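You operate a simulated robot arm through the tools that you are given. There is no shell and no other tool. Be economical: measure what you need, move in short steps, check, and stop when the job is done.

You are at the controls of a simulated two-armed robot. One attempt, no reset.

TASK
Put the 50 mm steel disc from the shelf under the parts table on the third shelf from the bottom of the drying rack and the 40 mm steel disc on the middle shelf of the right steel shelving. Take the nozzle ring marked "bean" from the top of the tools table and put it in the blue crate. Fetch the carton that says "eggs" from the top of the tools table and set it on the top of the steel cart. Put the dough lump from the top of the steel cart on the top of the parts table. Take the baked cake from the top of the steel cart and put it on the yellow job card. The order is free.
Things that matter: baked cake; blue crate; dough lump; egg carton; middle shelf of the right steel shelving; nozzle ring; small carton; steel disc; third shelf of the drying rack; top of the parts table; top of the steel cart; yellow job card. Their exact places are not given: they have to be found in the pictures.

Only the result counts: the job must be done as asked and must still hold three seconds after the hand-in. Knocking over, shifting, dropping, spilling or breaking anything else fails it.

THE ROBOT
Two 7-joint arms with two-finger parallel grippers on one trunk, on a base that drives. Base frame: it is fixed to the floor where the robot stands at the start and does not move with it; the origin is under the middle of the robot, x ahead of it, y to its left, z up; the surface under the hand at the start is at about z = 860. Lengths are in mm, angles in degrees, forces in N, time in s.
The left shoulder is at the start at [80, 131, 947], the right one opposite. With the tool pointing down near the work surface each hand reaches from about 400 to 860 mm from the robot's upright axis, wherever it stands, measured 20 degrees to its own side. Places, roughly: baked cake (5x5x3 cm) [-400, -2200, 900]; blue crate (58x40x13 cm) [1300, 4700, 500]; dough lump (7x7x5 cm) [-200, -2100, 900]; egg carton, small carton [750, 1500, 750]; middle shelf of the right steel shelving [2600, -1400, 1000]; nozzle ring [250, 1250, 750]; steel disc [750, 0, 500]; third shelf of the drying rack [-3500, -2500, 1000]; top of the parts table [600, -300, 900]; top of the steel cart [-300, -2200, 800]; yellow job card [-250, -2250, 750]. Payload 1.57 kg a hand.
The TCP of each hand is the grasp point between the finger pads, 30 mm short of the fingertips. In the tool frame z runs along the fingers and y along their closing line. The gripper opens to 110 mm. The fingers are 24 mm wide and 12 mm thick; the gripper's body (48 by 112 mm) begins 78 mm behind the TCP.
Orientation is told as [roll, pitch, yaw] about the base's x, y, z axes, in that order, counted from this pose: with the fingers straight down and closing along the base's y, the tool's x points along the base's -x, its y along +y and its z along -z.

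THE INTERFACE
- The arms move only by the tool servo_tool. It takes "left_moves", "right_moves" or both (then of equal length, played together; a hand with none holds still); each is a list of rows, each an object of numbers (a shift or turn left out is 0, a gripper value left out holds the last): "x", "y", "z": the shift along the base's x, y, z in mm; "wx", "wy", "wz": the turn, a rotation vector about the base's x, y, z in degrees. In form: [{"x": .., "y": .., "z": .., "wx": .., "wy": .., "wz": ..}, ...]. A call has 1 to 20 rows; each row shifts and turns the commanded pose from where the row before left it. "left_fingers" and "right_fingers" are, for a hand that has rows, the finger opening in mm, from 0 to 110, set as the call begins (left out, the last holds). Each row takes 0.2 s and may step no farther than 50 mm and 8.6 degrees from the row before; otherwise, or with a gripper value out of range, the whole call is refused. Where a pose cannot be reached the arm comes as near as it can. A force on the tool above 40 N (or 10 N above the force at the start of the call, whichever is more), or a blocked arm, ends the call early, and 0.2 s more pass. The fingers move at their own pace (about 108 mm/s each) and stop on an object; they squeeze with about 40 N. The grip force told is the motor's: it shows also when the fingers shut on nothing. Time passes only in rows, and 0.2 s behind the last, so rows that do not move let the fingers close. The reply holds the time, the measured pose of the TCP, the force on the tool along the base axes, the opening and the grip force, in the units named above and with some noise, with the torque about the TCP (base axes, N m) and any sound that the robot's microphone picked up.
- Cameras (640 x 400 px; columns grow to the right, rows downward): "scene" is now at [-60.5, 40.5, 1417.2]; the picture's right is [0.38, -0.92, -0.00], its down [-0.57, -0.23, -0.79] and it looks along [0.73, 0.30, -0.61] (base axes); focal length 216 px, centre (320, 200). "left" rides on the left gripper at [70, -16, -141] in its tool frame; the picture's right is [0.23, 0.97, 0.00], its down [-0.85, 0.20, -0.48] and it looks along [-0.47, 0.11, 0.88] (tool axes); focal length 222 px, centre (320, 200). "right" rides on the right gripper at [70, 16, -141] in its tool frame; the picture's right is [-0.23, 0.97, 0.00], its down [-0.86, -0.20, -0.48] and it looks along [-0.47, -0.11, 0.88] (tool axes); focal length 222 px, centre (320, 200).
- camera(camera): a new picture of that camera. The clock stands still meanwhile.
- steer(legs): drives the robot by 1 to 6 legs, each [ahead, left, turn to the left] in mm, mm and degrees, along the robot's own axes; the way and the turn of a leg run together, so that a leg with both is an arc; at most 1500 mm and 180 degrees a leg. The arms and the cameras ride along, it lands a little off, and it stops where it bumps. It gives what a move gives.
- head_to(pan, tilt): turns the head with the scene camera to pan (to the left, within 109 degrees either way) and tilt (down, from -29 to 69), counted from straight ahead of the robot. It gives what a move gives.
- measure_at(camera, pixels): for up to 12 pixels [column, row] of the newest picture of that camera ("zoom" is the newest enlarged one), the place [x, y, z] in the base frame of the surface seen there, good to about 3 mm, but the place of the scene camera against the robot may be out by one fixed shift of up to 12 mm in any direction. The clock stands still meanwhile.
- zoom(camera, box): a new picture of the part [left, top, right, bottom] of that camera's present view, enlarged. The clock stands still meanwhile.
- finish_job(): hands the job in; it is judged then, once.

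Work in short steps. Measure before you move; look again where a grasp or a placing could have gone wrong, and mend it. You have 124 turns and 144 pictures in all, those below and enlarged ones among them. Open the grippers and draw the arms clear of the work before you hand the job in, unless the task says otherwise; then end with one line.

The tools are called after "Emit:" as a command line: name --argument value ..., lists and objects as JSON in quotes. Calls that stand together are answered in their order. servo_tool: Moves the arms, as the interface text tells. Its arguments: {"type":"object","properties":{"left_moves":{"type":"array","items":{"type":"object","properties":{"x":{"type":"number"},"y":{"type":"number"},"z":{"type":"number"},"wx":{"type":"number"},"wy":{"type":"number"},"wz":{"type":"number"}}}},"left_fingers":{"type":"number"},"right_moves":{"type":"array","items":{"type":"object","properties":{"x":{"type":"number"},"y":{"type":"number"},"z":{"type":"number"},"wx":{"type":"number"},"wy":{"type":"number"},"wz":{"type":"number"}}}},"right_fingers":{"type":"number"}},"required":[]} The other tools are called the same way: steer (legs) drives the base; head_to (pan, tilt) turns the head that bears the scene camera; camera (camera) takes a picture; measure_at (camera, pixels) gives the place of the surface under pixels of a picture; zoom (camera, box) takes an enlarged picture of a part of a camera's view; finish_job () hands the job in.

At the start:

```text
t: 0.0
left_tcp_pos: [509.4, 361.1, 1144.4]
left_tool_rot: [-0.1, 0.1, 0.0]
left_force: [-1.1, 0.2, -0.3]
left_torque: [-0.04, -0.01, 0.0]
left_finger_gap: 109.7
left_finger_force: 0.1
right_tcp_pos: [575.3, -218.3, 1047.9]
right_tool_rot: [0.0, 0.0, 0.0]
right_force: [0.0, 0.2, 0.0]
right_torque: [-0.01, 0.03, 0.0]
right_finger_gap: 110.1
right_finger_force: 0.1
robot x, y, heading: [-3.0, 0.1, -0.1]
head pan, tilt: [22.6, 37.8]
```

scene: 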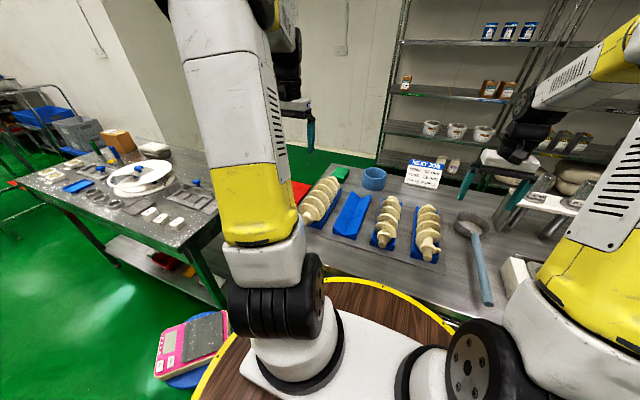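
right: 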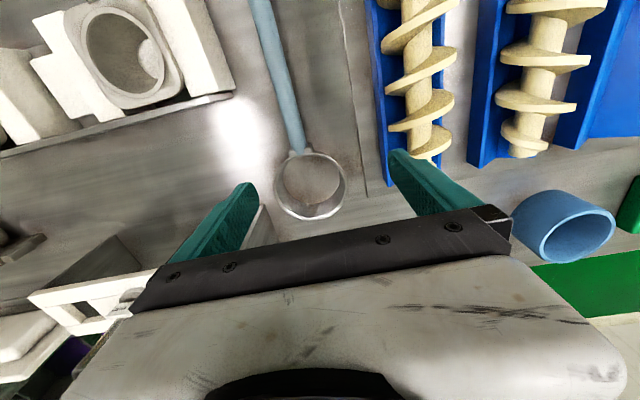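
left: 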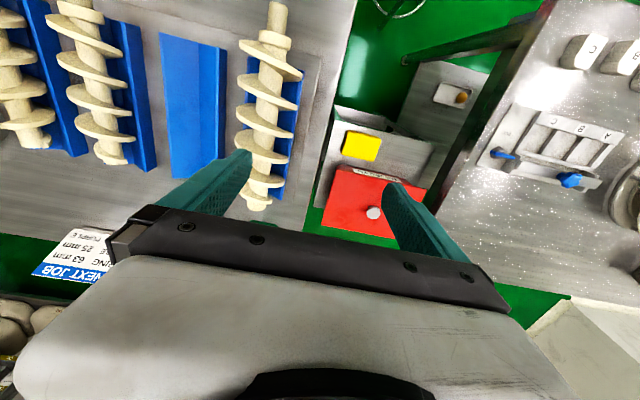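

The parts table is ahead and the tools table to the left. I look around first, starting with the tools table.

Emit:
head_to --pan 70 --tilt 30

Emit:
camera --camera "scene"

Emit:
zoom --camera "scene" --box '[160, 100, 480, 300]'

```text
t: 1.1
left_tcp_pos: [509.1, 361.9, 1145.3]
left_tool_rot: [-0.1, 0.0, 0.1]
left_force: [0.4, 0.5, 1.1]
left_torque: [-0.02, 0.01, 0.0]
left_finger_gap: 110.0
left_finger_force: 0.1
right_tcp_pos: [576.8, -217.7, 1047.5]
right_tool_rot: [0.0, 0.0, -0.1]
right_force: [0.4, -0.4, -0.1]
right_torque: [-0.01, 0.02, -0.01]
right_finger_gap: 109.8
right_finger_force: 0.0
robot x, y, heading: [0.4, 2.8, -0.2]
head pan, tilt: [70.0, 30.0]
```

```text
140 pictures are left
```

scene: 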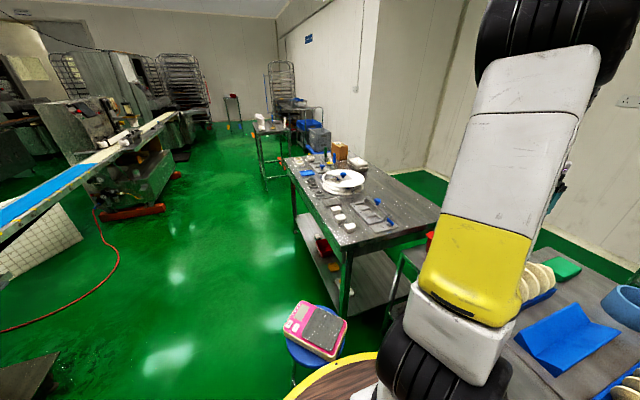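

```text
2.00 times, centred on (320, 200) of scene
```

zoom: 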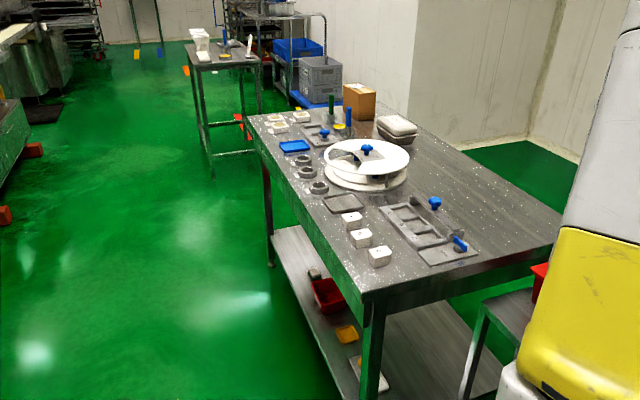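

I see three nozzle rings, white blocks, a brown carton and a gray pack. I measure these in the zoomed picture.

Emit:
measure_at --camera "zoom" --pixels '[[302, 158], [306, 172], [319, 187], [351, 217], [361, 237], [379, 255], [358, 90], [396, 124], [360, 305], [252, 125], [555, 250], [310, 67]]'

Emit:
head_to --pan -60 --tilt 30

Emit:
camera --camera "scene"

Emit:
head_to --pan -105 --tilt 25

Emit:
camera --camera "scene"

```text
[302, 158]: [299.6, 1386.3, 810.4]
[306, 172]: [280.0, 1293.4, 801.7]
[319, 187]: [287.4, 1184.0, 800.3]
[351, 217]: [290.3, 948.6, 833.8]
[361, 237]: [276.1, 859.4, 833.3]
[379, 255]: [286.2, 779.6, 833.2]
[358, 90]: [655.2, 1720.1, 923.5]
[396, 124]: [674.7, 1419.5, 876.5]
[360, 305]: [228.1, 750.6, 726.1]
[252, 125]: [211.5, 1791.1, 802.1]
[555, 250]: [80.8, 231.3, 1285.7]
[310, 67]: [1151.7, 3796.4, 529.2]
```

```text
t: 3.3
left_tcp_pos: [509.7, 361.6, 1145.6]
left_tool_rot: [-0.1, 0.0, 0.0]
left_force: [0.3, 0.5, 0.2]
left_torque: [0.01, 0.04, -0.01]
left_finger_gap: 110.2
left_finger_force: 0.1
right_tcp_pos: [576.5, -217.8, 1047.6]
right_tool_rot: [0.0, 0.0, -0.1]
right_force: [1.3, 0.5, 1.0]
right_torque: [0.0, -0.02, 0.03]
right_finger_gap: 110.3
right_finger_force: 0.0
robot x, y, heading: [3.0, -0.4, -0.1]
head pan, tilt: [-60.0, 30.0]
```

```text
138 pictures are left
```

scene: 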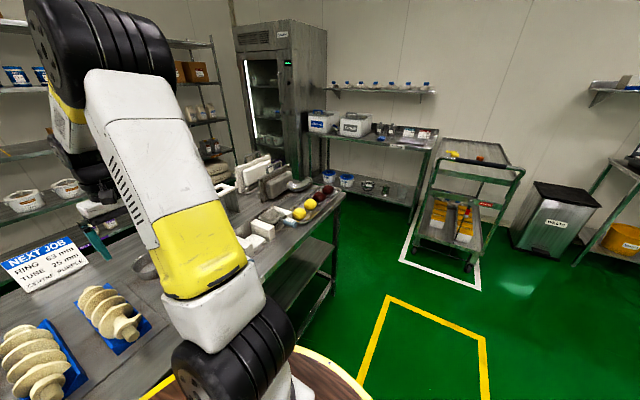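

```text
t: 4.4
left_tcp_pos: [508.7, 361.1, 1145.1]
left_tool_rot: [-0.1, 0.0, 0.0]
left_force: [1.4, 0.3, -0.3]
left_torque: [-0.02, -0.01, 0.0]
left_finger_gap: 109.7
left_finger_force: 0.0
right_tcp_pos: [575.9, -218.0, 1047.1]
right_tool_rot: [0.0, -0.1, -0.1]
right_force: [-0.6, -0.3, 0.1]
right_torque: [0.02, -0.02, 0.02]
right_finger_gap: 110.2
right_finger_force: 0.0
robot x, y, heading: [1.2, -0.2, 0.1]
head pan, tilt: [-105.0, 25.0]
```

```text
137 pictures are left
```

scene: 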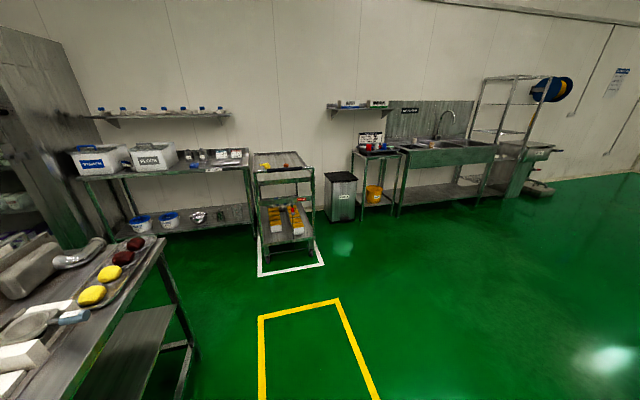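

The cart is at (285,160) and the drying rack at (510,120) in the last view. I back away from the parts table to see the shelf under it.

Emit:
steer --legs '[[-700, 0, 0]]'

Emit:
head_to --pan 0 --tilt 40

Emit:
camera --camera "scene"

```text
t: 8.2
left_tcp_pos: [-199.6, 361.9, 1146.1]
left_tool_rot: [-0.1, 0.0, 0.3]
left_force: [0.4, 0.1, 0.0]
left_torque: [0.03, 0.01, -0.01]
left_finger_gap: 110.0
left_finger_force: 0.1
right_tcp_pos: [-128.9, -215.7, 1047.6]
right_tool_rot: [-0.1, -0.1, 0.4]
right_force: [0.0, -0.2, 0.1]
right_torque: [0.0, 0.01, 0.02]
right_finger_gap: 110.0
right_finger_force: 0.0
robot x, y, heading: [-709.9, -2.3, 0.8]
head pan, tilt: [-105.0, 25.0]
```

```text
t: 10.1
left_tcp_pos: [-200.3, 362.3, 1145.8]
left_tool_rot: [-0.1, 0.0, 0.3]
left_force: [-0.3, 0.1, -0.1]
left_torque: [0.0, -0.02, 0.01]
left_finger_gap: 110.1
left_finger_force: 0.2
right_tcp_pos: [-129.3, -215.8, 1047.4]
right_tool_rot: [-0.1, -0.1, 0.5]
right_force: [-0.2, -0.4, -0.1]
right_torque: [0.01, -0.02, -0.01]
right_finger_gap: 109.9
right_finger_force: 0.1
robot x, y, heading: [-705.2, -4.9, 0.4]
head pan, tilt: [0.0, 40.0]
```

```text
136 pictures are left
```

scene: 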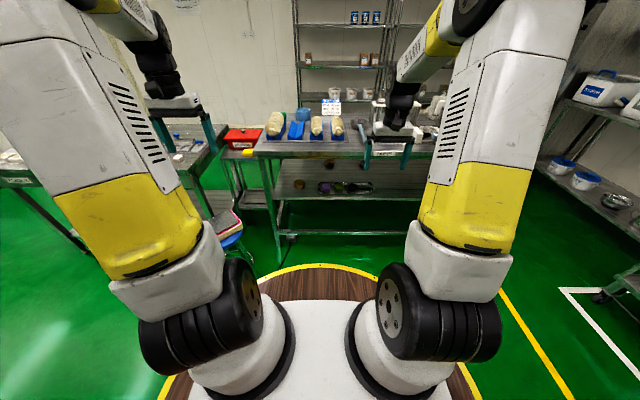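

The lower shelf shows something around (340,186) and (300,184). I zoom in there.

Emit:
zoom --camera "scene" --box '[260, 150, 430, 240]'

Emit:
measure_at --camera "scene" --pixels '[[300, 186], [345, 188], [340, 156], [262, 155], [430, 160], [280, 204], [420, 200]]'

```text
3.76 times, centred on (345, 195) of scene
```

zoom: 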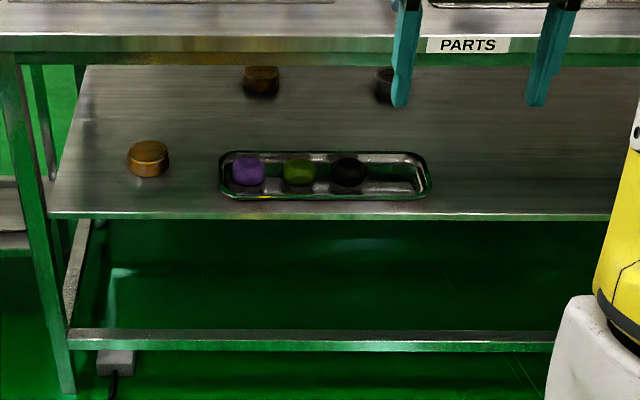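

```text
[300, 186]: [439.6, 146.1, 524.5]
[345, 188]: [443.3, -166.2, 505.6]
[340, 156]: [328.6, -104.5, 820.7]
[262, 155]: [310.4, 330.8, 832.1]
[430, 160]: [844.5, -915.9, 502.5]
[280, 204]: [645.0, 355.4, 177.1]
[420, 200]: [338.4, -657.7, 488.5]
```

Discs are visible at zoom (148,158), (262,80) and (385,83), plus colored ones in a tray. I zoom more to identify and measure them.

Emit:
zoom --camera "scene" --box '[285, 160, 375, 210]'

Emit:
measure_at --camera "zoom" --pixels '[[85, 185], [128, 188], [105, 170], [242, 55], [300, 60], [270, 50], [500, 55], [520, 65], [260, 190], [370, 190], [475, 190], [100, 215]]'

```text
7.11 times, centred on (330, 185) of scene
```

zoom: 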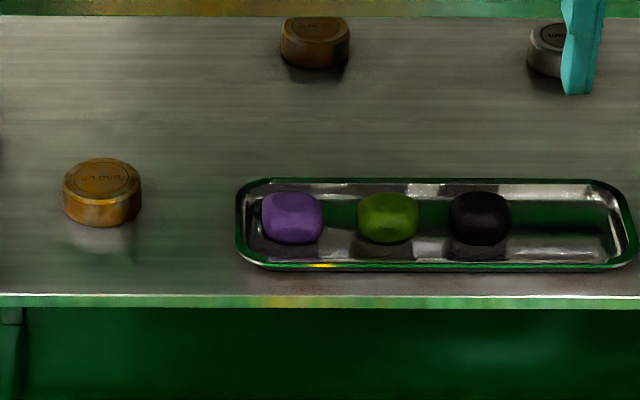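

```text
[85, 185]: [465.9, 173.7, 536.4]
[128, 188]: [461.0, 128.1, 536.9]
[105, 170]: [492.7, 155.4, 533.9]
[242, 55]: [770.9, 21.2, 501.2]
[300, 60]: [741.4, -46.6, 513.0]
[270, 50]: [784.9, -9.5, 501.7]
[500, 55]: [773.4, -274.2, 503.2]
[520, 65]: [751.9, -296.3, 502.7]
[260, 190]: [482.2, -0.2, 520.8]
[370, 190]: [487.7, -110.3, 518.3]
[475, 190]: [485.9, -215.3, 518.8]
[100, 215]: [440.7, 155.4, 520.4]
```

Brass discs at (105,190), (315,40) and a gray one at (550,50). I need to see the whole shelf and the free way around the table, so I look right.

Emit:
head_to --pan -45 --tilt 30

Emit:
camera --camera "scene"

```text
t: 11.2
left_tcp_pos: [-200.2, 362.8, 1145.1]
left_tool_rot: [-0.1, 0.0, 0.4]
left_force: [-0.8, 0.3, 0.4]
left_torque: [0.01, -0.01, -0.01]
left_finger_gap: 110.1
left_finger_force: 0.1
right_tcp_pos: [-129.1, -215.1, 1047.6]
right_tool_rot: [0.0, 0.0, 0.3]
right_force: [0.6, -0.2, 0.0]
right_torque: [-0.04, 0.0, -0.02]
right_finger_gap: 110.1
right_finger_force: 0.0
robot x, y, heading: [-705.7, -4.4, 0.2]
head pan, tilt: [-45.0, 30.0]
```

```text
133 pictures are left
```

scene: 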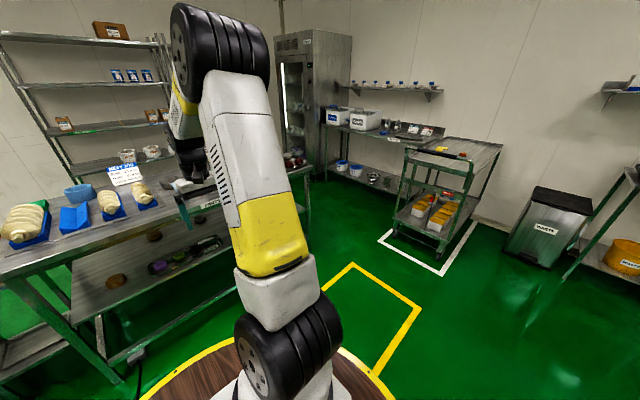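

I measure the table's right end, shelving feet, refrigerator and cart to plan the way.

Emit:
measure_at --camera "scene" --pixels '[[307, 177], [309, 205], [70, 170], [150, 155], [320, 160], [100, 20], [355, 275], [420, 150], [500, 145], [405, 290], [340, 180], [60, 200]]'

Emit:
zoom --camera "scene" --box '[60, 190, 240, 310]'

```text
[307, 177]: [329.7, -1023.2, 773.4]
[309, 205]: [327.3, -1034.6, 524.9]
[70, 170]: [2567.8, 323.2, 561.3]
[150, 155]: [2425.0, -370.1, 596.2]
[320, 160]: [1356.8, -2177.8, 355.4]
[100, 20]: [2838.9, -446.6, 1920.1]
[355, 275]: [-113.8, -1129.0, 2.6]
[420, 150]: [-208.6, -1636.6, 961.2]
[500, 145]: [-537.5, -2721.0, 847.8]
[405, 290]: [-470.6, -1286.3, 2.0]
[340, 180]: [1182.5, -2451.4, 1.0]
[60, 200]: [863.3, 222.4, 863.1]
```

```text
3.33 times, centred on (150, 250) of scene
```

zoom: 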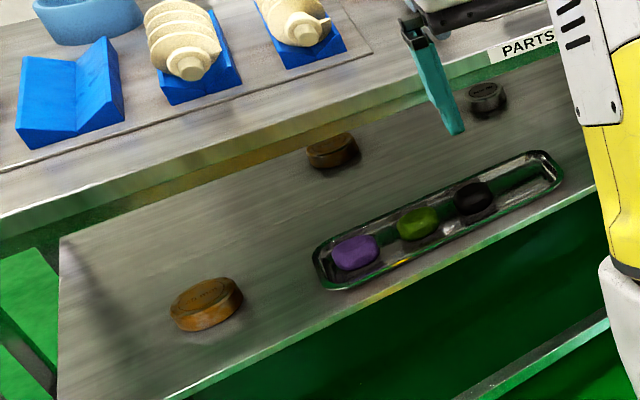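

I measure the robot's own base rim at (345,352) and the back edge of the table.

Emit:
measure_at --camera "scene" --pixels '[[345, 352], [380, 385], [200, 352], [160, 385], [270, 336], [38, 209], [90, 180]]'

Emit:
head_to --pan -15 --tilt 20

Emit:
camera --camera "scene"

```text
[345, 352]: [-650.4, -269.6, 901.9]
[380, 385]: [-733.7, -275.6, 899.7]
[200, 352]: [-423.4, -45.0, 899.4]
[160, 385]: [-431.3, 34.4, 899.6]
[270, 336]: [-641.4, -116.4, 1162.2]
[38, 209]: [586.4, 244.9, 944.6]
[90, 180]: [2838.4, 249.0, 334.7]
```

```text
t: 12.1
left_tcp_pos: [-201.2, 362.3, 1145.7]
left_tool_rot: [-0.1, -0.1, 0.4]
left_force: [1.0, 0.2, 1.1]
left_torque: [-0.01, 0.0, 0.03]
left_finger_gap: 110.4
left_finger_force: 0.0
right_tcp_pos: [-130.5, -217.3, 1047.6]
right_tool_rot: [-0.1, 0.0, 0.5]
right_force: [-0.2, 0.3, 0.1]
right_torque: [-0.01, 0.03, -0.05]
right_finger_gap: 110.0
right_finger_force: 0.2
robot x, y, heading: [-705.4, 1.2, 0.6]
head pan, tilt: [-15.0, 20.0]
```

```text
131 pictures are left
```

scene: 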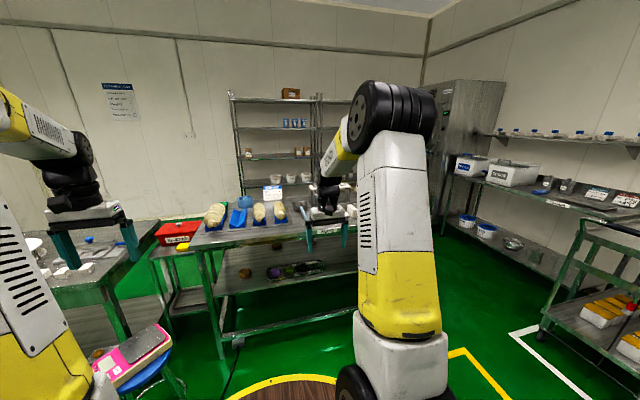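

Table top around 860, the corridor between table corner (330,-1030) and cart (-208,-1636) is wide enough. I drive around the right end to the rear of the table.

Emit:
steer --legs '[[380, -665, 0], [380, -665, 0], [1400, 0, 0], [0, 700, 0]]'

Emit:
head_to --pan -30 --tilt 10

Emit:
camera --camera "scene"

Emit:
head_to --pan 105 --tilt 30

Emit:
camera --camera "scene"

```text
t: 30.1
left_tcp_pos: [1952.1, -252.7, 1145.5]
left_tool_rot: [-0.2, 0.0, 0.8]
left_force: [-0.6, 0.3, 0.5]
left_torque: [0.02, 0.02, 0.0]
left_finger_gap: 109.9
left_finger_force: 0.0
right_tcp_pos: [2026.5, -829.0, 1047.4]
right_tool_rot: [0.1, 0.0, 0.6]
right_force: [-0.3, -0.2, -0.5]
right_torque: [0.01, -0.01, 0.03]
right_finger_gap: 110.1
right_finger_force: 0.1
robot x, y, heading: [1450.7, -619.0, 0.6]
head pan, tilt: [-15.0, 20.0]
```

```text
t: 30.9
left_tcp_pos: [1952.9, -252.0, 1145.8]
left_tool_rot: [-0.1, 0.0, 0.6]
left_force: [-0.6, 0.1, -0.1]
left_torque: [-0.02, 0.01, -0.05]
left_finger_gap: 109.9
left_finger_force: 0.0
right_tcp_pos: [2027.2, -829.0, 1047.0]
right_tool_rot: [0.0, 0.1, 0.7]
right_force: [-0.1, -0.6, -0.7]
right_torque: [-0.01, 0.02, 0.01]
right_finger_gap: 110.0
right_finger_force: 0.0
robot x, y, heading: [1449.3, -618.6, 0.7]
head pan, tilt: [-30.0, 10.0]
```

```text
130 pictures are left
```

scene: 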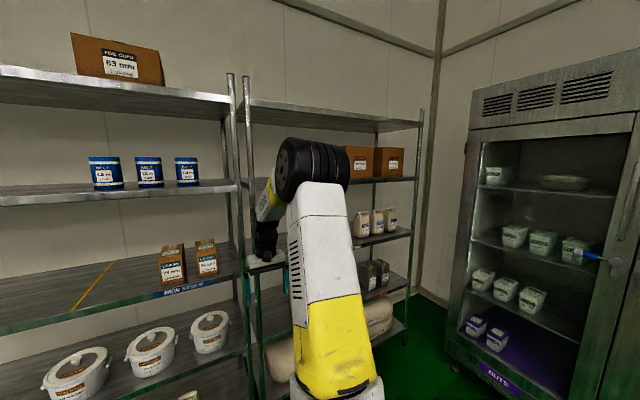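

```text
t: 33.1
left_tcp_pos: [1953.8, -251.0, 1145.1]
left_tool_rot: [-0.1, -0.1, 0.7]
left_force: [0.1, 0.4, 0.8]
left_torque: [0.0, -0.02, 0.01]
left_finger_gap: 110.0
left_finger_force: 0.0
right_tcp_pos: [2027.0, -829.3, 1046.8]
right_tool_rot: [0.0, 0.1, 0.6]
right_force: [-0.3, -0.5, -0.2]
right_torque: [0.01, 0.02, 0.0]
right_finger_gap: 110.1
right_finger_force: 0.1
robot x, y, heading: [1449.5, -619.8, 0.5]
head pan, tilt: [105.0, 30.0]
```

```text
129 pictures are left
```

scene: 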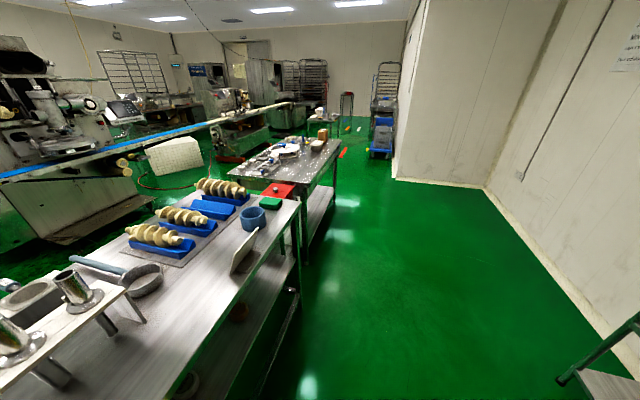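

I measure the table's back edge and item heights near it before turning.

Emit:
measure_at --camera "scene" --pixels '[[220, 330], [298, 205], [75, 275], [20, 330], [250, 235], [110, 290], [275, 270], [240, 312], [190, 385]]'

Emit:
steer --legs '[[200, 100, 0], [0, 0, 180]]'

Emit:
head_to --pan 0 --tilt 42

Emit:
camera --camera "scene"

```text
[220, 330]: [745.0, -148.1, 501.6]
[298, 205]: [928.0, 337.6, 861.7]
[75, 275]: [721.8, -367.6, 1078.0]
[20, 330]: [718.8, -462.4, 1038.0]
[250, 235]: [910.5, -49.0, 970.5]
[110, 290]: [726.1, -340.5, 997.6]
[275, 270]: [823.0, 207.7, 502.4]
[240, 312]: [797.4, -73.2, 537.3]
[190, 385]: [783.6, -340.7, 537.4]
```

```text
t: 42.1
left_tcp_pos: [1141.3, -886.3, 1145.1]
left_tool_rot: [-0.1, -0.1, -179.0]
left_force: [-0.1, 0.1, 0.0]
left_torque: [0.01, 0.03, -0.01]
left_finger_gap: 110.1
left_finger_force: 0.1
right_tcp_pos: [1064.7, -308.2, 1047.1]
right_tool_rot: [0.0, 0.0, -178.9]
right_force: [0.0, -0.6, 0.4]
right_torque: [-0.01, 0.02, 0.01]
right_finger_gap: 109.9
right_finger_force: 0.1
robot x, y, heading: [1643.6, -515.7, -179.0]
head pan, tilt: [105.0, 30.0]
```

```text
t: 43.9
left_tcp_pos: [1141.6, -885.6, 1146.1]
left_tool_rot: [-0.1, 0.0, -179.0]
left_force: [-0.1, -0.2, 0.3]
left_torque: [0.04, 0.0, -0.01]
left_finger_gap: 110.1
left_finger_force: 0.1
right_tcp_pos: [1065.3, -308.2, 1048.0]
right_tool_rot: [0.1, 0.0, -179.0]
right_force: [-0.4, -0.7, -0.6]
right_torque: [-0.04, 0.01, -0.03]
right_finger_gap: 110.2
right_finger_force: 0.0
robot x, y, heading: [1643.9, -515.5, -178.7]
head pan, tilt: [0.0, 42.0]
```

```text
128 pictures are left
```

scene: 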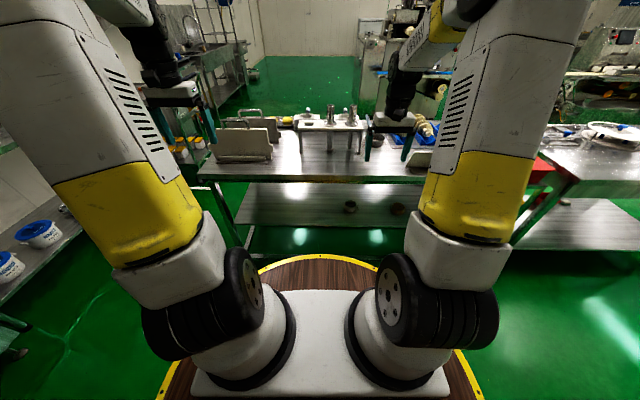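

From behind, two discs at (350,207) and (398,208) lie near the back edge. I zoom to read them and the rest of the shelf.

Emit:
zoom --camera "scene" --box '[330, 185, 430, 235]'

Emit:
measure_at --camera "scene" --pixels '[[350, 204], [398, 205], [300, 224], [300, 178], [240, 140], [237, 205], [435, 180]]'

Emit:
zoom --camera "scene" --box '[200, 90, 440, 240]'

```text
6.40 times, centred on (380, 210) of scene
```

zoom: 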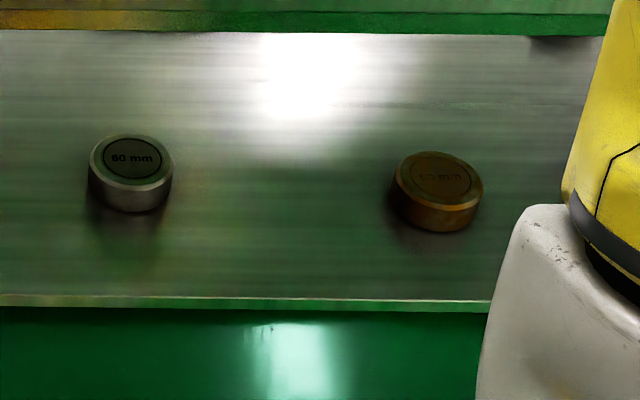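

```text
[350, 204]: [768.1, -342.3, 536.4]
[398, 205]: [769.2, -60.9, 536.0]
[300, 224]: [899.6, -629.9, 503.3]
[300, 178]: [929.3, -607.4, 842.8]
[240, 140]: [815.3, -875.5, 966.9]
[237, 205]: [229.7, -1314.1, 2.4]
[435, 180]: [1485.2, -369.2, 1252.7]
```

```text
2.67 times, centred on (320, 165) of scene
```

zoom: 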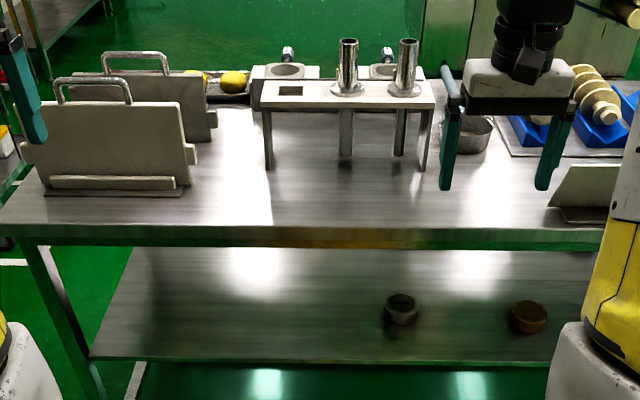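

The steel disc reads "60 mm" or "50 mm", unclear. I lower the right hand in front of the table and pitch it forward to look under with its camera.

Emit:
servo_tool --right_moves '[{"x": 20, "z": -45}, {"x": 20, "z": -45}, {"x": 20, "z": -45}, {"z": -45, "wy": 8}, {"z": -45, "wy": 8}, {"z": -45, "wy": 8}, {"z": -45, "wy": 8}, {"z": -45, "wy": 8}, {"z": -20, "wy": 8}]'

Emit:
camera --camera "right"

```text
t: 45.9
left_tcp_pos: [1141.7, -886.3, 1145.3]
left_tool_rot: [0.0, 0.0, -179.1]
left_force: [0.7, -0.6, 0.1]
left_torque: [0.02, 0.01, 0.0]
left_finger_gap: 110.1
left_finger_force: 0.0
right_tcp_pos: [1126.8, -310.0, 665.7]
right_tool_rot: [-1.0, -48.0, -178.6]
right_force: [0.1, 0.5, 0.7]
right_torque: [0.02, -0.04, -0.03]
right_finger_gap: 110.1
right_finger_force: 0.1
robot x, y, heading: [1645.5, -516.3, -178.9]
head pan, tilt: [0.0, 42.0]
```

```text
125 pictures are left
```

right: 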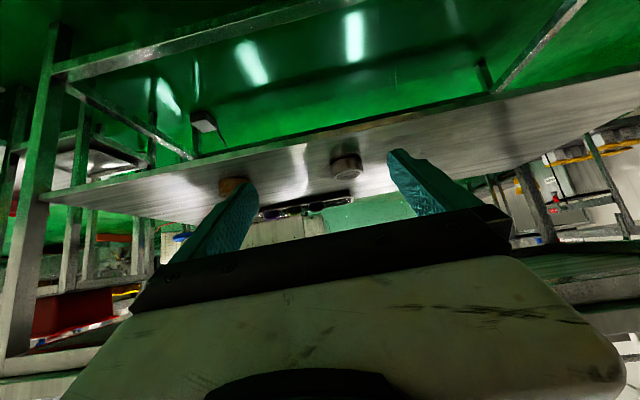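

The image is upside down; only two discs seem visible there. I zoom tightly on the steel and brass labels from the head.

Emit:
zoom --camera "scene" --box '[335, 198, 367, 218]'

Emit:
zoom --camera "scene" --box '[384, 198, 416, 218]'

Emit:
zoom --camera "right" --box '[160, 100, 480, 240]'

```text
16.00 times, centred on (351, 208) of scene
```

zoom: 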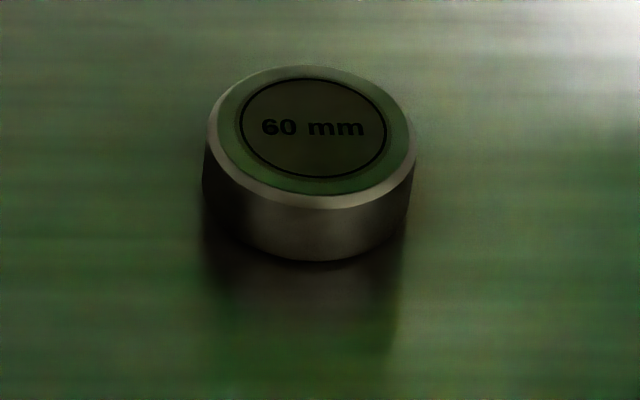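

```text
16.00 times, centred on (400, 208) of scene
```

zoom: 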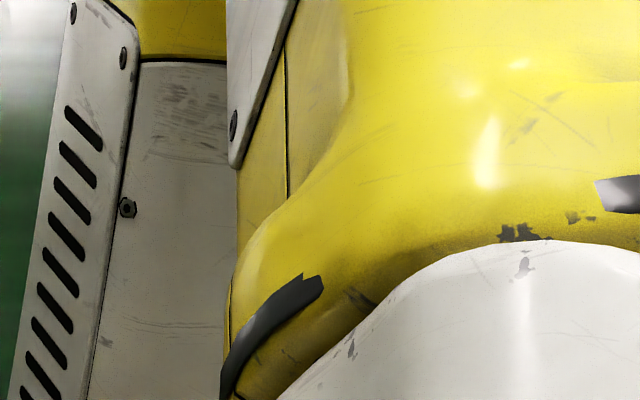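

```text
2.00 times, centred on (320, 170) of right
```

zoom: 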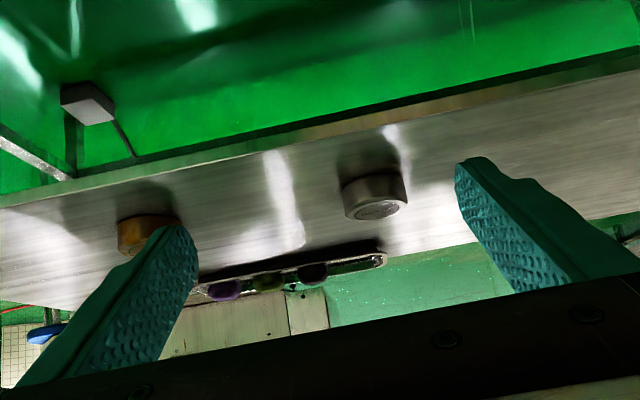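

The steel disc says "60 mm", so it is a decoy. The unseen part is the shelf front at y < -580; I shift left and look with the right hand camera.

Emit:
steer --legs '[[0, 450, 0]]'

Emit:
camera --camera "right"

```text
t: 48.7
left_tcp_pos: [1153.3, -1338.9, 1145.4]
left_tool_rot: [0.0, -0.1, -178.6]
left_force: [0.2, -0.5, -0.5]
left_torque: [0.01, 0.01, 0.02]
left_finger_gap: 110.0
left_finger_force: 0.0
right_tcp_pos: [1133.9, -764.8, 666.1]
right_tool_rot: [-1.1, -48.0, -178.2]
right_force: [-0.2, -0.7, 0.0]
right_torque: [0.02, 0.01, -0.01]
right_finger_gap: 109.9
right_finger_force: 0.0
robot x, y, heading: [1653.8, -965.9, -178.8]
head pan, tilt: [0.0, 42.0]
```

```text
121 pictures are left
```

right: 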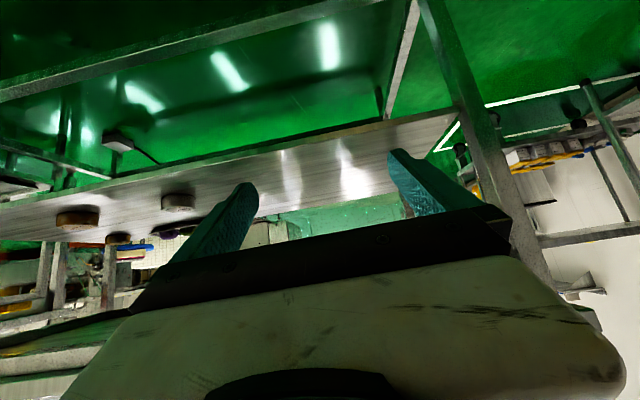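

The rest of the shelf is empty, so the 50 mm and 40 mm discs are the bronze-toned ones at (770,-61) and (470,152). I drive in front of the (770,-61) disc and look with the right hand camera.

Emit:
steer --legs '[[0, -710, 0], [230, 0, 0]]'

Emit:
camera --camera "right"

Emit:
head_to --pan -25 --tilt 50

Emit:
camera --camera "scene"

```text
t: 53.9
left_tcp_pos: [907.2, -639.8, 1145.2]
left_tool_rot: [-0.1, 0.0, -178.7]
left_force: [0.2, -0.4, -1.0]
left_torque: [0.0, -0.02, -0.01]
left_finger_gap: 110.2
left_finger_force: 0.0
right_tcp_pos: [885.9, -64.3, 666.4]
right_tool_rot: [-1.1, -48.1, -178.2]
right_force: [-0.2, -0.6, 0.0]
right_torque: [0.03, -0.02, 0.03]
right_finger_gap: 110.0
right_finger_force: 0.0
robot x, y, heading: [1401.8, -266.5, -178.6]
head pan, tilt: [0.0, 42.0]
```

```text
120 pictures are left
```

right: 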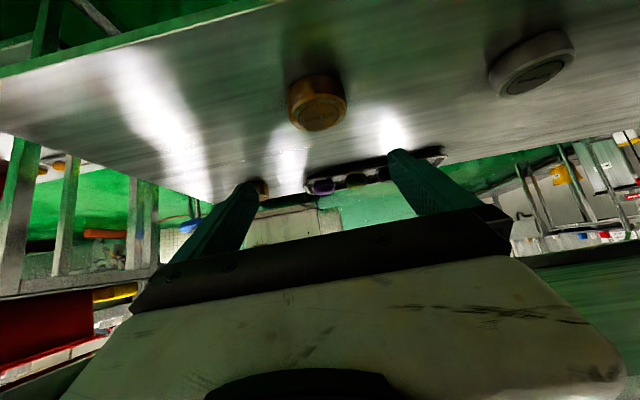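

```text
t: 54.7
left_tcp_pos: [904.2, -640.1, 1145.9]
left_tool_rot: [-0.1, 0.1, -178.8]
left_force: [-0.2, 0.0, 0.4]
left_torque: [0.01, 0.01, 0.0]
left_finger_gap: 110.0
left_finger_force: 0.0
right_tcp_pos: [887.3, -65.2, 667.5]
right_tool_rot: [-1.0, -48.0, -178.2]
right_force: [0.0, -0.7, 0.7]
right_torque: [0.0, 0.01, -0.02]
right_finger_gap: 110.0
right_finger_force: 0.0
robot x, y, heading: [1406.2, -269.3, -178.8]
head pan, tilt: [-25.0, 50.0]
```

```text
119 pictures are left
```

scene: 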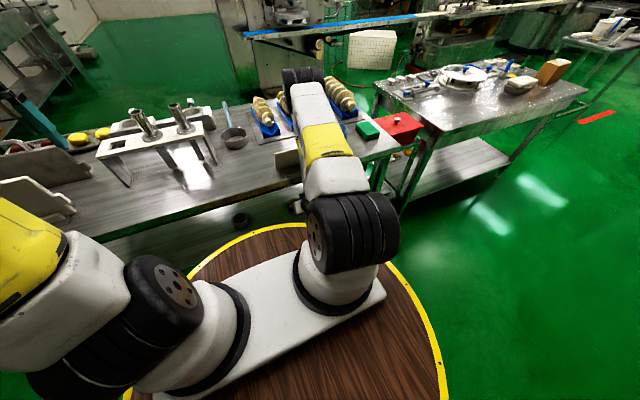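

The arm may be close to the table items; I measure the arm and the sign, and zoom the disc label in the hand camera.

Emit:
measure_at --camera "scene" --pixels '[[300, 76], [318, 110], [340, 150], [287, 160], [340, 185], [300, 200]]'

Emit:
zoom --camera "right" --box '[240, 60, 400, 160]'

Emit:
measure_at --camera "right" --pixels '[[318, 116], [296, 108], [343, 110], [316, 85], [318, 130], [300, 160], [220, 150], [262, 187], [400, 120]]'

```text
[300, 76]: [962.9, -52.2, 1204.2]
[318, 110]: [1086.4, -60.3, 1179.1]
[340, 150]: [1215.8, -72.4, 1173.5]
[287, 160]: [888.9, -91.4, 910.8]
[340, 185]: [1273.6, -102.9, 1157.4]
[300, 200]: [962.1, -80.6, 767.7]
```

```text
4.00 times, centred on (320, 110) of right
```

zoom: 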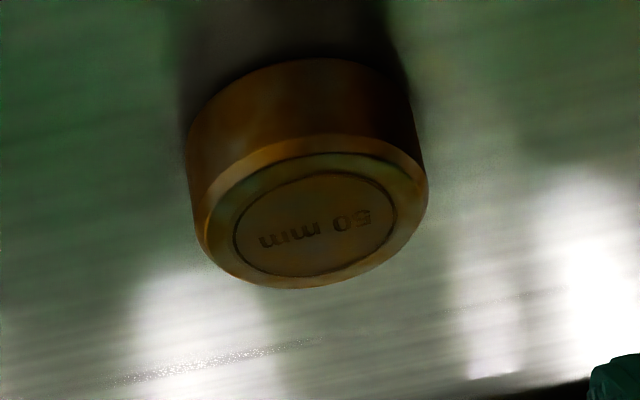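

```text
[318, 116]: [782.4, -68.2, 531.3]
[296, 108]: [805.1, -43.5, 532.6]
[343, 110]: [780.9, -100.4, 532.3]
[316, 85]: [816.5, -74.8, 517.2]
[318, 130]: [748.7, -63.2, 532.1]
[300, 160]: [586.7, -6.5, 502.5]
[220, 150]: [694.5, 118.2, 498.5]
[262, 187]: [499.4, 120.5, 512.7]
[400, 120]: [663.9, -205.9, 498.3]
```

Label reads "50 mm", disc centre about (782,-68). The forearm is near the table edge, so I back up 200, pitch the hand flatter and lower it outside the table.

Emit:
steer --legs '[[-200, 0, 0]]'

Emit:
servo_tool --right_moves '[{"wy": 6, "z": -32}, {"wy": 6, "z": -32}, {"z": -32}, {"z": -30}]'

Emit:
camera --camera "right"

Emit:
camera --camera "scene"

```text
t: 56.3
left_tcp_pos: [1105.6, -635.4, 1146.3]
left_tool_rot: [-0.1, 0.0, -178.8]
left_force: [-0.2, 0.4, 0.8]
left_torque: [0.02, -0.01, 0.02]
left_finger_gap: 109.8
left_finger_force: 0.0
right_tcp_pos: [1087.2, -58.5, 667.8]
right_tool_rot: [-1.1, -48.0, -178.4]
right_force: [-0.2, 0.3, -0.8]
right_torque: [0.01, 0.01, -0.03]
right_finger_gap: 110.1
right_finger_force: 0.0
robot x, y, heading: [1605.6, -260.9, -178.8]
head pan, tilt: [-25.0, 50.0]
```

```text
t: 57.3
left_tcp_pos: [1105.4, -633.3, 1146.3]
left_tool_rot: [-0.1, 0.0, -178.8]
left_force: [-0.1, 0.0, 0.8]
left_torque: [0.02, 0.0, 0.06]
left_finger_gap: 109.7
left_finger_force: 0.1
right_tcp_pos: [1087.8, -60.8, 537.8]
right_tool_rot: [-1.7, -60.0, -177.8]
right_force: [0.6, -0.3, 0.9]
right_torque: [-0.01, 0.02, -0.01]
right_finger_gap: 109.8
right_finger_force: 0.0
robot x, y, heading: [1608.7, -263.7, -178.8]
head pan, tilt: [-25.0, 50.0]
```

```text
117 pictures are left
```

right: 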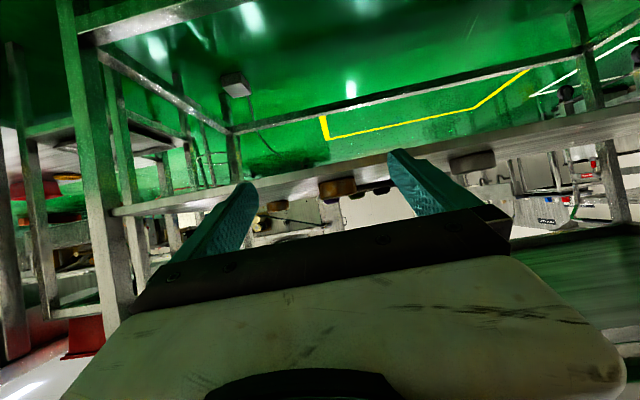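

```text
116 pictures are left
```

scene: 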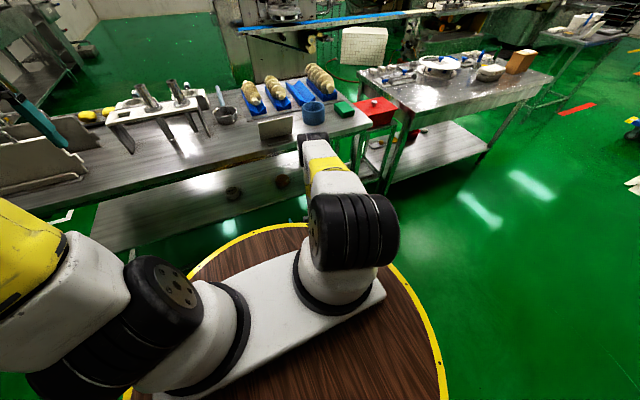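

Hand is at z 538 in line with the disc at (337,187). I slide forward 225 mm and check arm clearance.

Emit:
servo_tool --right_moves '[{"x": -45, "y": -7}, {"x": -45}, {"x": -45}, {"x": -45}, {"x": -45}]'

Emit:
camera --camera "right"

Emit:
camera --camera "scene"

Emit:
measure_at --camera "scene" --pixels '[[305, 140], [320, 165], [300, 170], [300, 150]]'

```text
t: 58.5
left_tcp_pos: [1104.2, -634.5, 1144.9]
left_tool_rot: [-0.1, 0.0, -178.8]
left_force: [0.2, -0.5, 0.1]
left_torque: [0.01, 0.02, 0.0]
left_finger_gap: 110.2
left_finger_force: 0.2
right_tcp_pos: [862.7, -64.7, 540.1]
right_tool_rot: [-1.7, -60.1, -177.8]
right_force: [0.3, -0.4, -0.1]
right_torque: [-0.01, -0.04, 0.01]
right_finger_gap: 110.2
right_finger_force: 0.0
robot x, y, heading: [1610.7, -262.3, -178.9]
head pan, tilt: [-25.0, 50.0]
```

```text
115 pictures are left
```

right: 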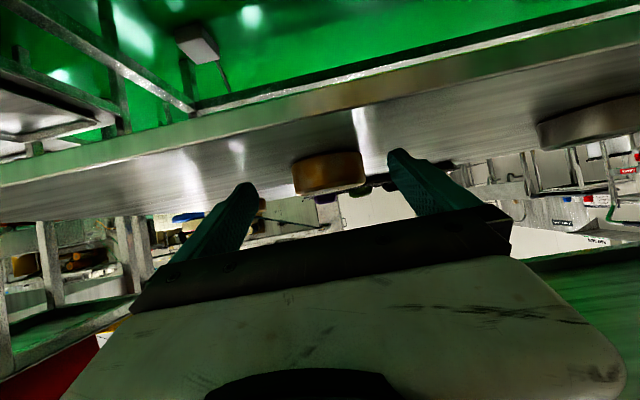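

```text
114 pictures are left
```

scene: 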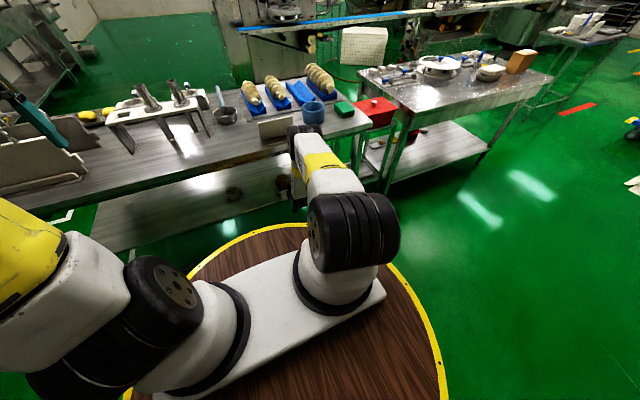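

```text
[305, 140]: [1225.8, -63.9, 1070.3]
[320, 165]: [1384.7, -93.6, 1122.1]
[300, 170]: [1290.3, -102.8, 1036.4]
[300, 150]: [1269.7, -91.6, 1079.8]
```

The elbow has ample clearance, disc centred between fingers. I advance 66 mm and close.

Emit:
servo_tool --right_moves '[{"x": -33, "y": -3}, {"x": -33}]'

Emit:
servo_tool --right_moves '[{}, {}, {}, {}, {}]' --right_fingers 0

Emit:
camera --camera "right"

```text
t: 59.1
left_tcp_pos: [1105.5, -634.4, 1145.7]
left_tool_rot: [-0.1, 0.0, -178.9]
left_force: [0.5, 0.9, 0.0]
left_torque: [-0.02, 0.04, 0.01]
left_finger_gap: 109.6
left_finger_force: 0.1
right_tcp_pos: [797.1, -70.1, 538.3]
right_tool_rot: [-1.8, -60.0, -177.9]
right_force: [-0.2, 0.2, 0.0]
right_torque: [-0.03, 0.02, -0.02]
right_finger_gap: 109.9
right_finger_force: 0.1
robot x, y, heading: [1610.2, -261.9, -179.0]
head pan, tilt: [-25.0, 50.0]
```

```text
t: 60.3
left_tcp_pos: [1105.1, -634.0, 1145.6]
left_tool_rot: [-0.1, -0.1, -178.8]
left_force: [-0.5, -0.5, -0.4]
left_torque: [0.0, -0.03, 0.0]
left_finger_gap: 109.9
left_finger_force: 0.0
right_tcp_pos: [798.5, -70.9, 538.5]
right_tool_rot: [-1.7, -60.1, -177.9]
right_force: [-1.5, 1.7, 1.3]
right_torque: [-0.13, 0.04, -0.07]
right_finger_gap: 77.0
right_finger_force: 39.9
robot x, y, heading: [1607.6, -264.3, -178.8]
head pan, tilt: [-25.0, 50.0]
```

```text
113 pictures are left
```

right: 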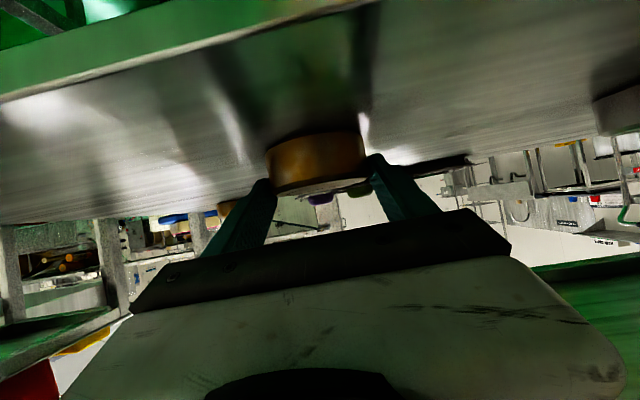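

Gripped at 77 mm with 40 N. I lift 40 mm, then draw back out of the table.

Emit:
servo_tool --right_moves '[{"z": 20}, {"z": 20}, {"x": 45}, {"x": 45}, {"x": 45}, {"x": 45}, {"x": 45}, {"x": 45}]'

Emit:
camera --camera "right"

```text
t: 62.1
left_tcp_pos: [1105.1, -634.5, 1145.8]
left_tool_rot: [-0.1, 0.0, -178.8]
left_force: [0.7, 0.0, -0.7]
left_torque: [0.01, -0.01, 0.02]
left_finger_gap: 110.1
left_finger_force: 0.2
right_tcp_pos: [1065.5, -69.1, 579.6]
right_tool_rot: [-1.8, -60.0, -177.6]
right_force: [0.0, -0.1, -3.7]
right_torque: [0.02, -0.05, 0.01]
right_finger_gap: 77.0
right_finger_force: 40.4
robot x, y, heading: [1610.3, -266.0, -178.8]
head pan, tilt: [-25.0, 50.0]
```

```text
112 pictures are left
```

right: 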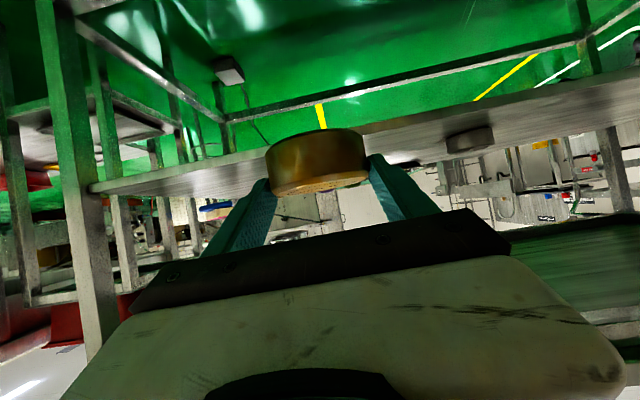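

The disc hangs well. I raise it to about z 980 and drive around to the front of the table for the 40 mm disc.

Emit:
servo_tool --right_moves '[{"z": 50}, {"z": 50}, {"z": 50}, {"z": 50}, {"z": 50}, {"z": 50}, {"z": 50}, {"z": 50}]'

Emit:
steer --legs '[[0, 1160, 0], [1450, 0, 0], [558, -552, 0], [200, -770, 0], [0, 0, 179]]'

Emit:
head_to --pan 15 --tilt 45

Emit:
camera --camera "scene"

```text
t: 63.9
left_tcp_pos: [1104.6, -635.0, 1145.9]
left_tool_rot: [-0.1, 0.1, -178.7]
left_force: [-0.8, 1.1, -0.9]
left_torque: [-0.01, -0.05, 0.02]
left_finger_gap: 110.0
left_finger_force: 0.0
right_tcp_pos: [1027.9, -64.0, 972.5]
right_tool_rot: [-1.6, -59.8, -177.9]
right_force: [-0.6, 0.7, -3.7]
right_torque: [-0.03, -0.06, 0.0]
right_finger_gap: 77.0
right_finger_force: 40.0
right hand out of reach, approached as far as the arm can: row 6, 7, 8
robot x, y, heading: [1607.0, -264.4, -178.9]
head pan, tilt: [-25.0, 50.0]
```

```text
t: 91.5
left_tcp_pos: [-118.8, 251.6, 1145.4]
left_tool_rot: [0.0, 0.0, -1.8]
left_force: [0.3, -0.2, -0.7]
left_torque: [0.02, 0.01, 0.01]
left_finger_gap: 109.9
left_finger_force: 0.0
right_tcp_pos: [-72.6, -323.3, 971.6]
right_tool_rot: [-1.8, -59.9, -0.9]
right_force: [-0.3, -0.6, -3.1]
right_torque: [0.04, 0.09, -0.01]
right_finger_gap: 76.9
right_finger_force: 39.7
robot x, y, heading: [-642.1, -89.5, -2.1]
head pan, tilt: [-25.0, 50.0]
```

```text
t: 92.6
left_tcp_pos: [-119.8, 252.1, 1145.0]
left_tool_rot: [0.0, -0.1, -1.8]
left_force: [-1.1, 0.5, 0.1]
left_torque: [-0.01, -0.01, -0.02]
left_finger_gap: 109.8
left_finger_force: 0.1
right_tcp_pos: [-72.1, -322.5, 971.0]
right_tool_rot: [-1.8, -60.0, -1.0]
right_force: [0.2, -1.2, -3.2]
right_torque: [0.0, 0.05, -0.03]
right_finger_gap: 76.8
right_finger_force: 39.8
robot x, y, heading: [-641.0, -93.2, -2.1]
head pan, tilt: [15.0, 45.0]
```

```text
111 pictures are left
```

scene: 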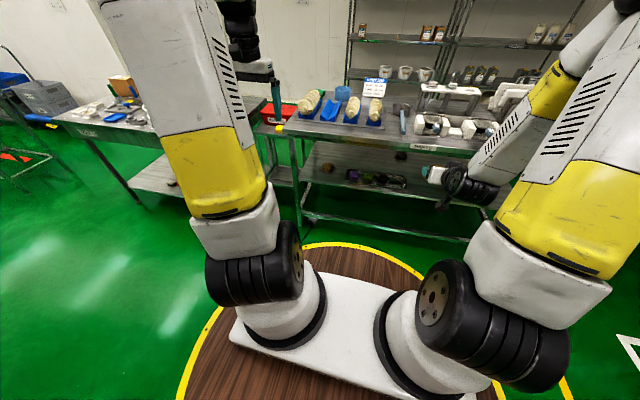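

The 40 mm disc is at (327,168). I measure it and lower the left hand with a pitch of 60° in front of the table.

Emit:
zoom --camera "scene" --box '[300, 150, 380, 200]'

Emit:
measure_at --camera "scene" --pixels '[[327, 166], [310, 184], [300, 137]]'

Emit:
servo_tool --left_moves '[{"x": -20, "z": -45}, {"x": -20, "z": -45}, {"z": -45}, {"z": -45, "wy": -7.5}, {"z": -45, "wy": -7.5}, {"z": -45, "wy": -7.5}, {"z": -45, "wy": -7.5}, {"z": -45, "wy": -7.5}, {"z": -45, "wy": -7.5}, {"z": -45, "wy": -7.5}, {"z": -45, "wy": -7.5}, {"z": -45}, {"z": -45}]'

Emit:
camera --camera "left"

```text
8.00 times, centred on (340, 175) of scene
```

zoom: 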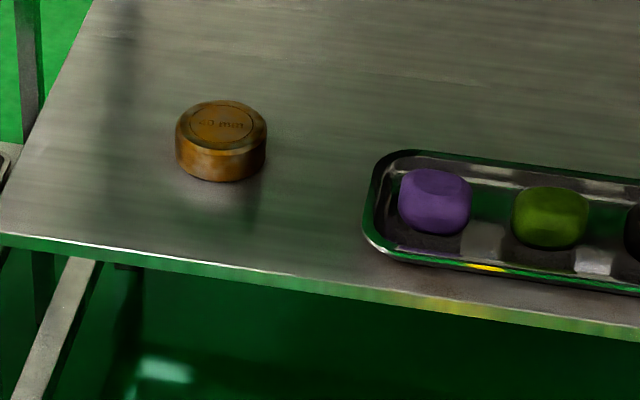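

```text
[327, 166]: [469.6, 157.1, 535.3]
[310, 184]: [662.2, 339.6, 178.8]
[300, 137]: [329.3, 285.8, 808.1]
```

```text
t: 95.4
left_tcp_pos: [-157.9, 253.7, 559.8]
left_tool_rot: [3.3, -60.0, -3.9]
left_force: [0.3, -0.1, -0.6]
left_torque: [0.03, -0.03, 0.06]
left_finger_gap: 110.0
left_finger_force: 0.1
right_tcp_pos: [-73.5, -322.2, 971.6]
right_tool_rot: [-1.7, -60.0, -0.8]
right_force: [-0.7, 0.3, -3.1]
right_torque: [0.02, 0.05, -0.01]
right_finger_gap: 76.9
right_finger_force: 40.1
robot x, y, heading: [-640.7, -92.9, -1.6]
head pan, tilt: [15.0, 45.0]
```

```text
109 pictures are left
```

left: 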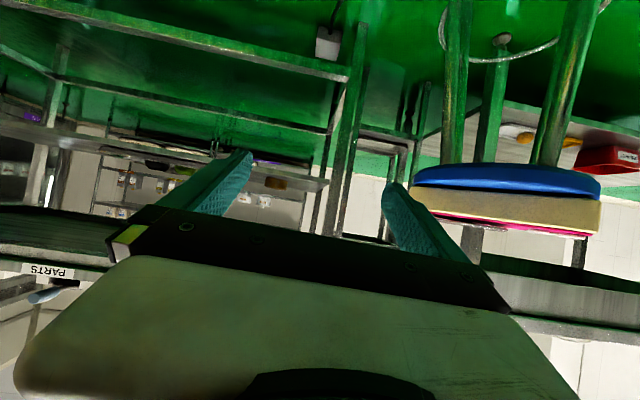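

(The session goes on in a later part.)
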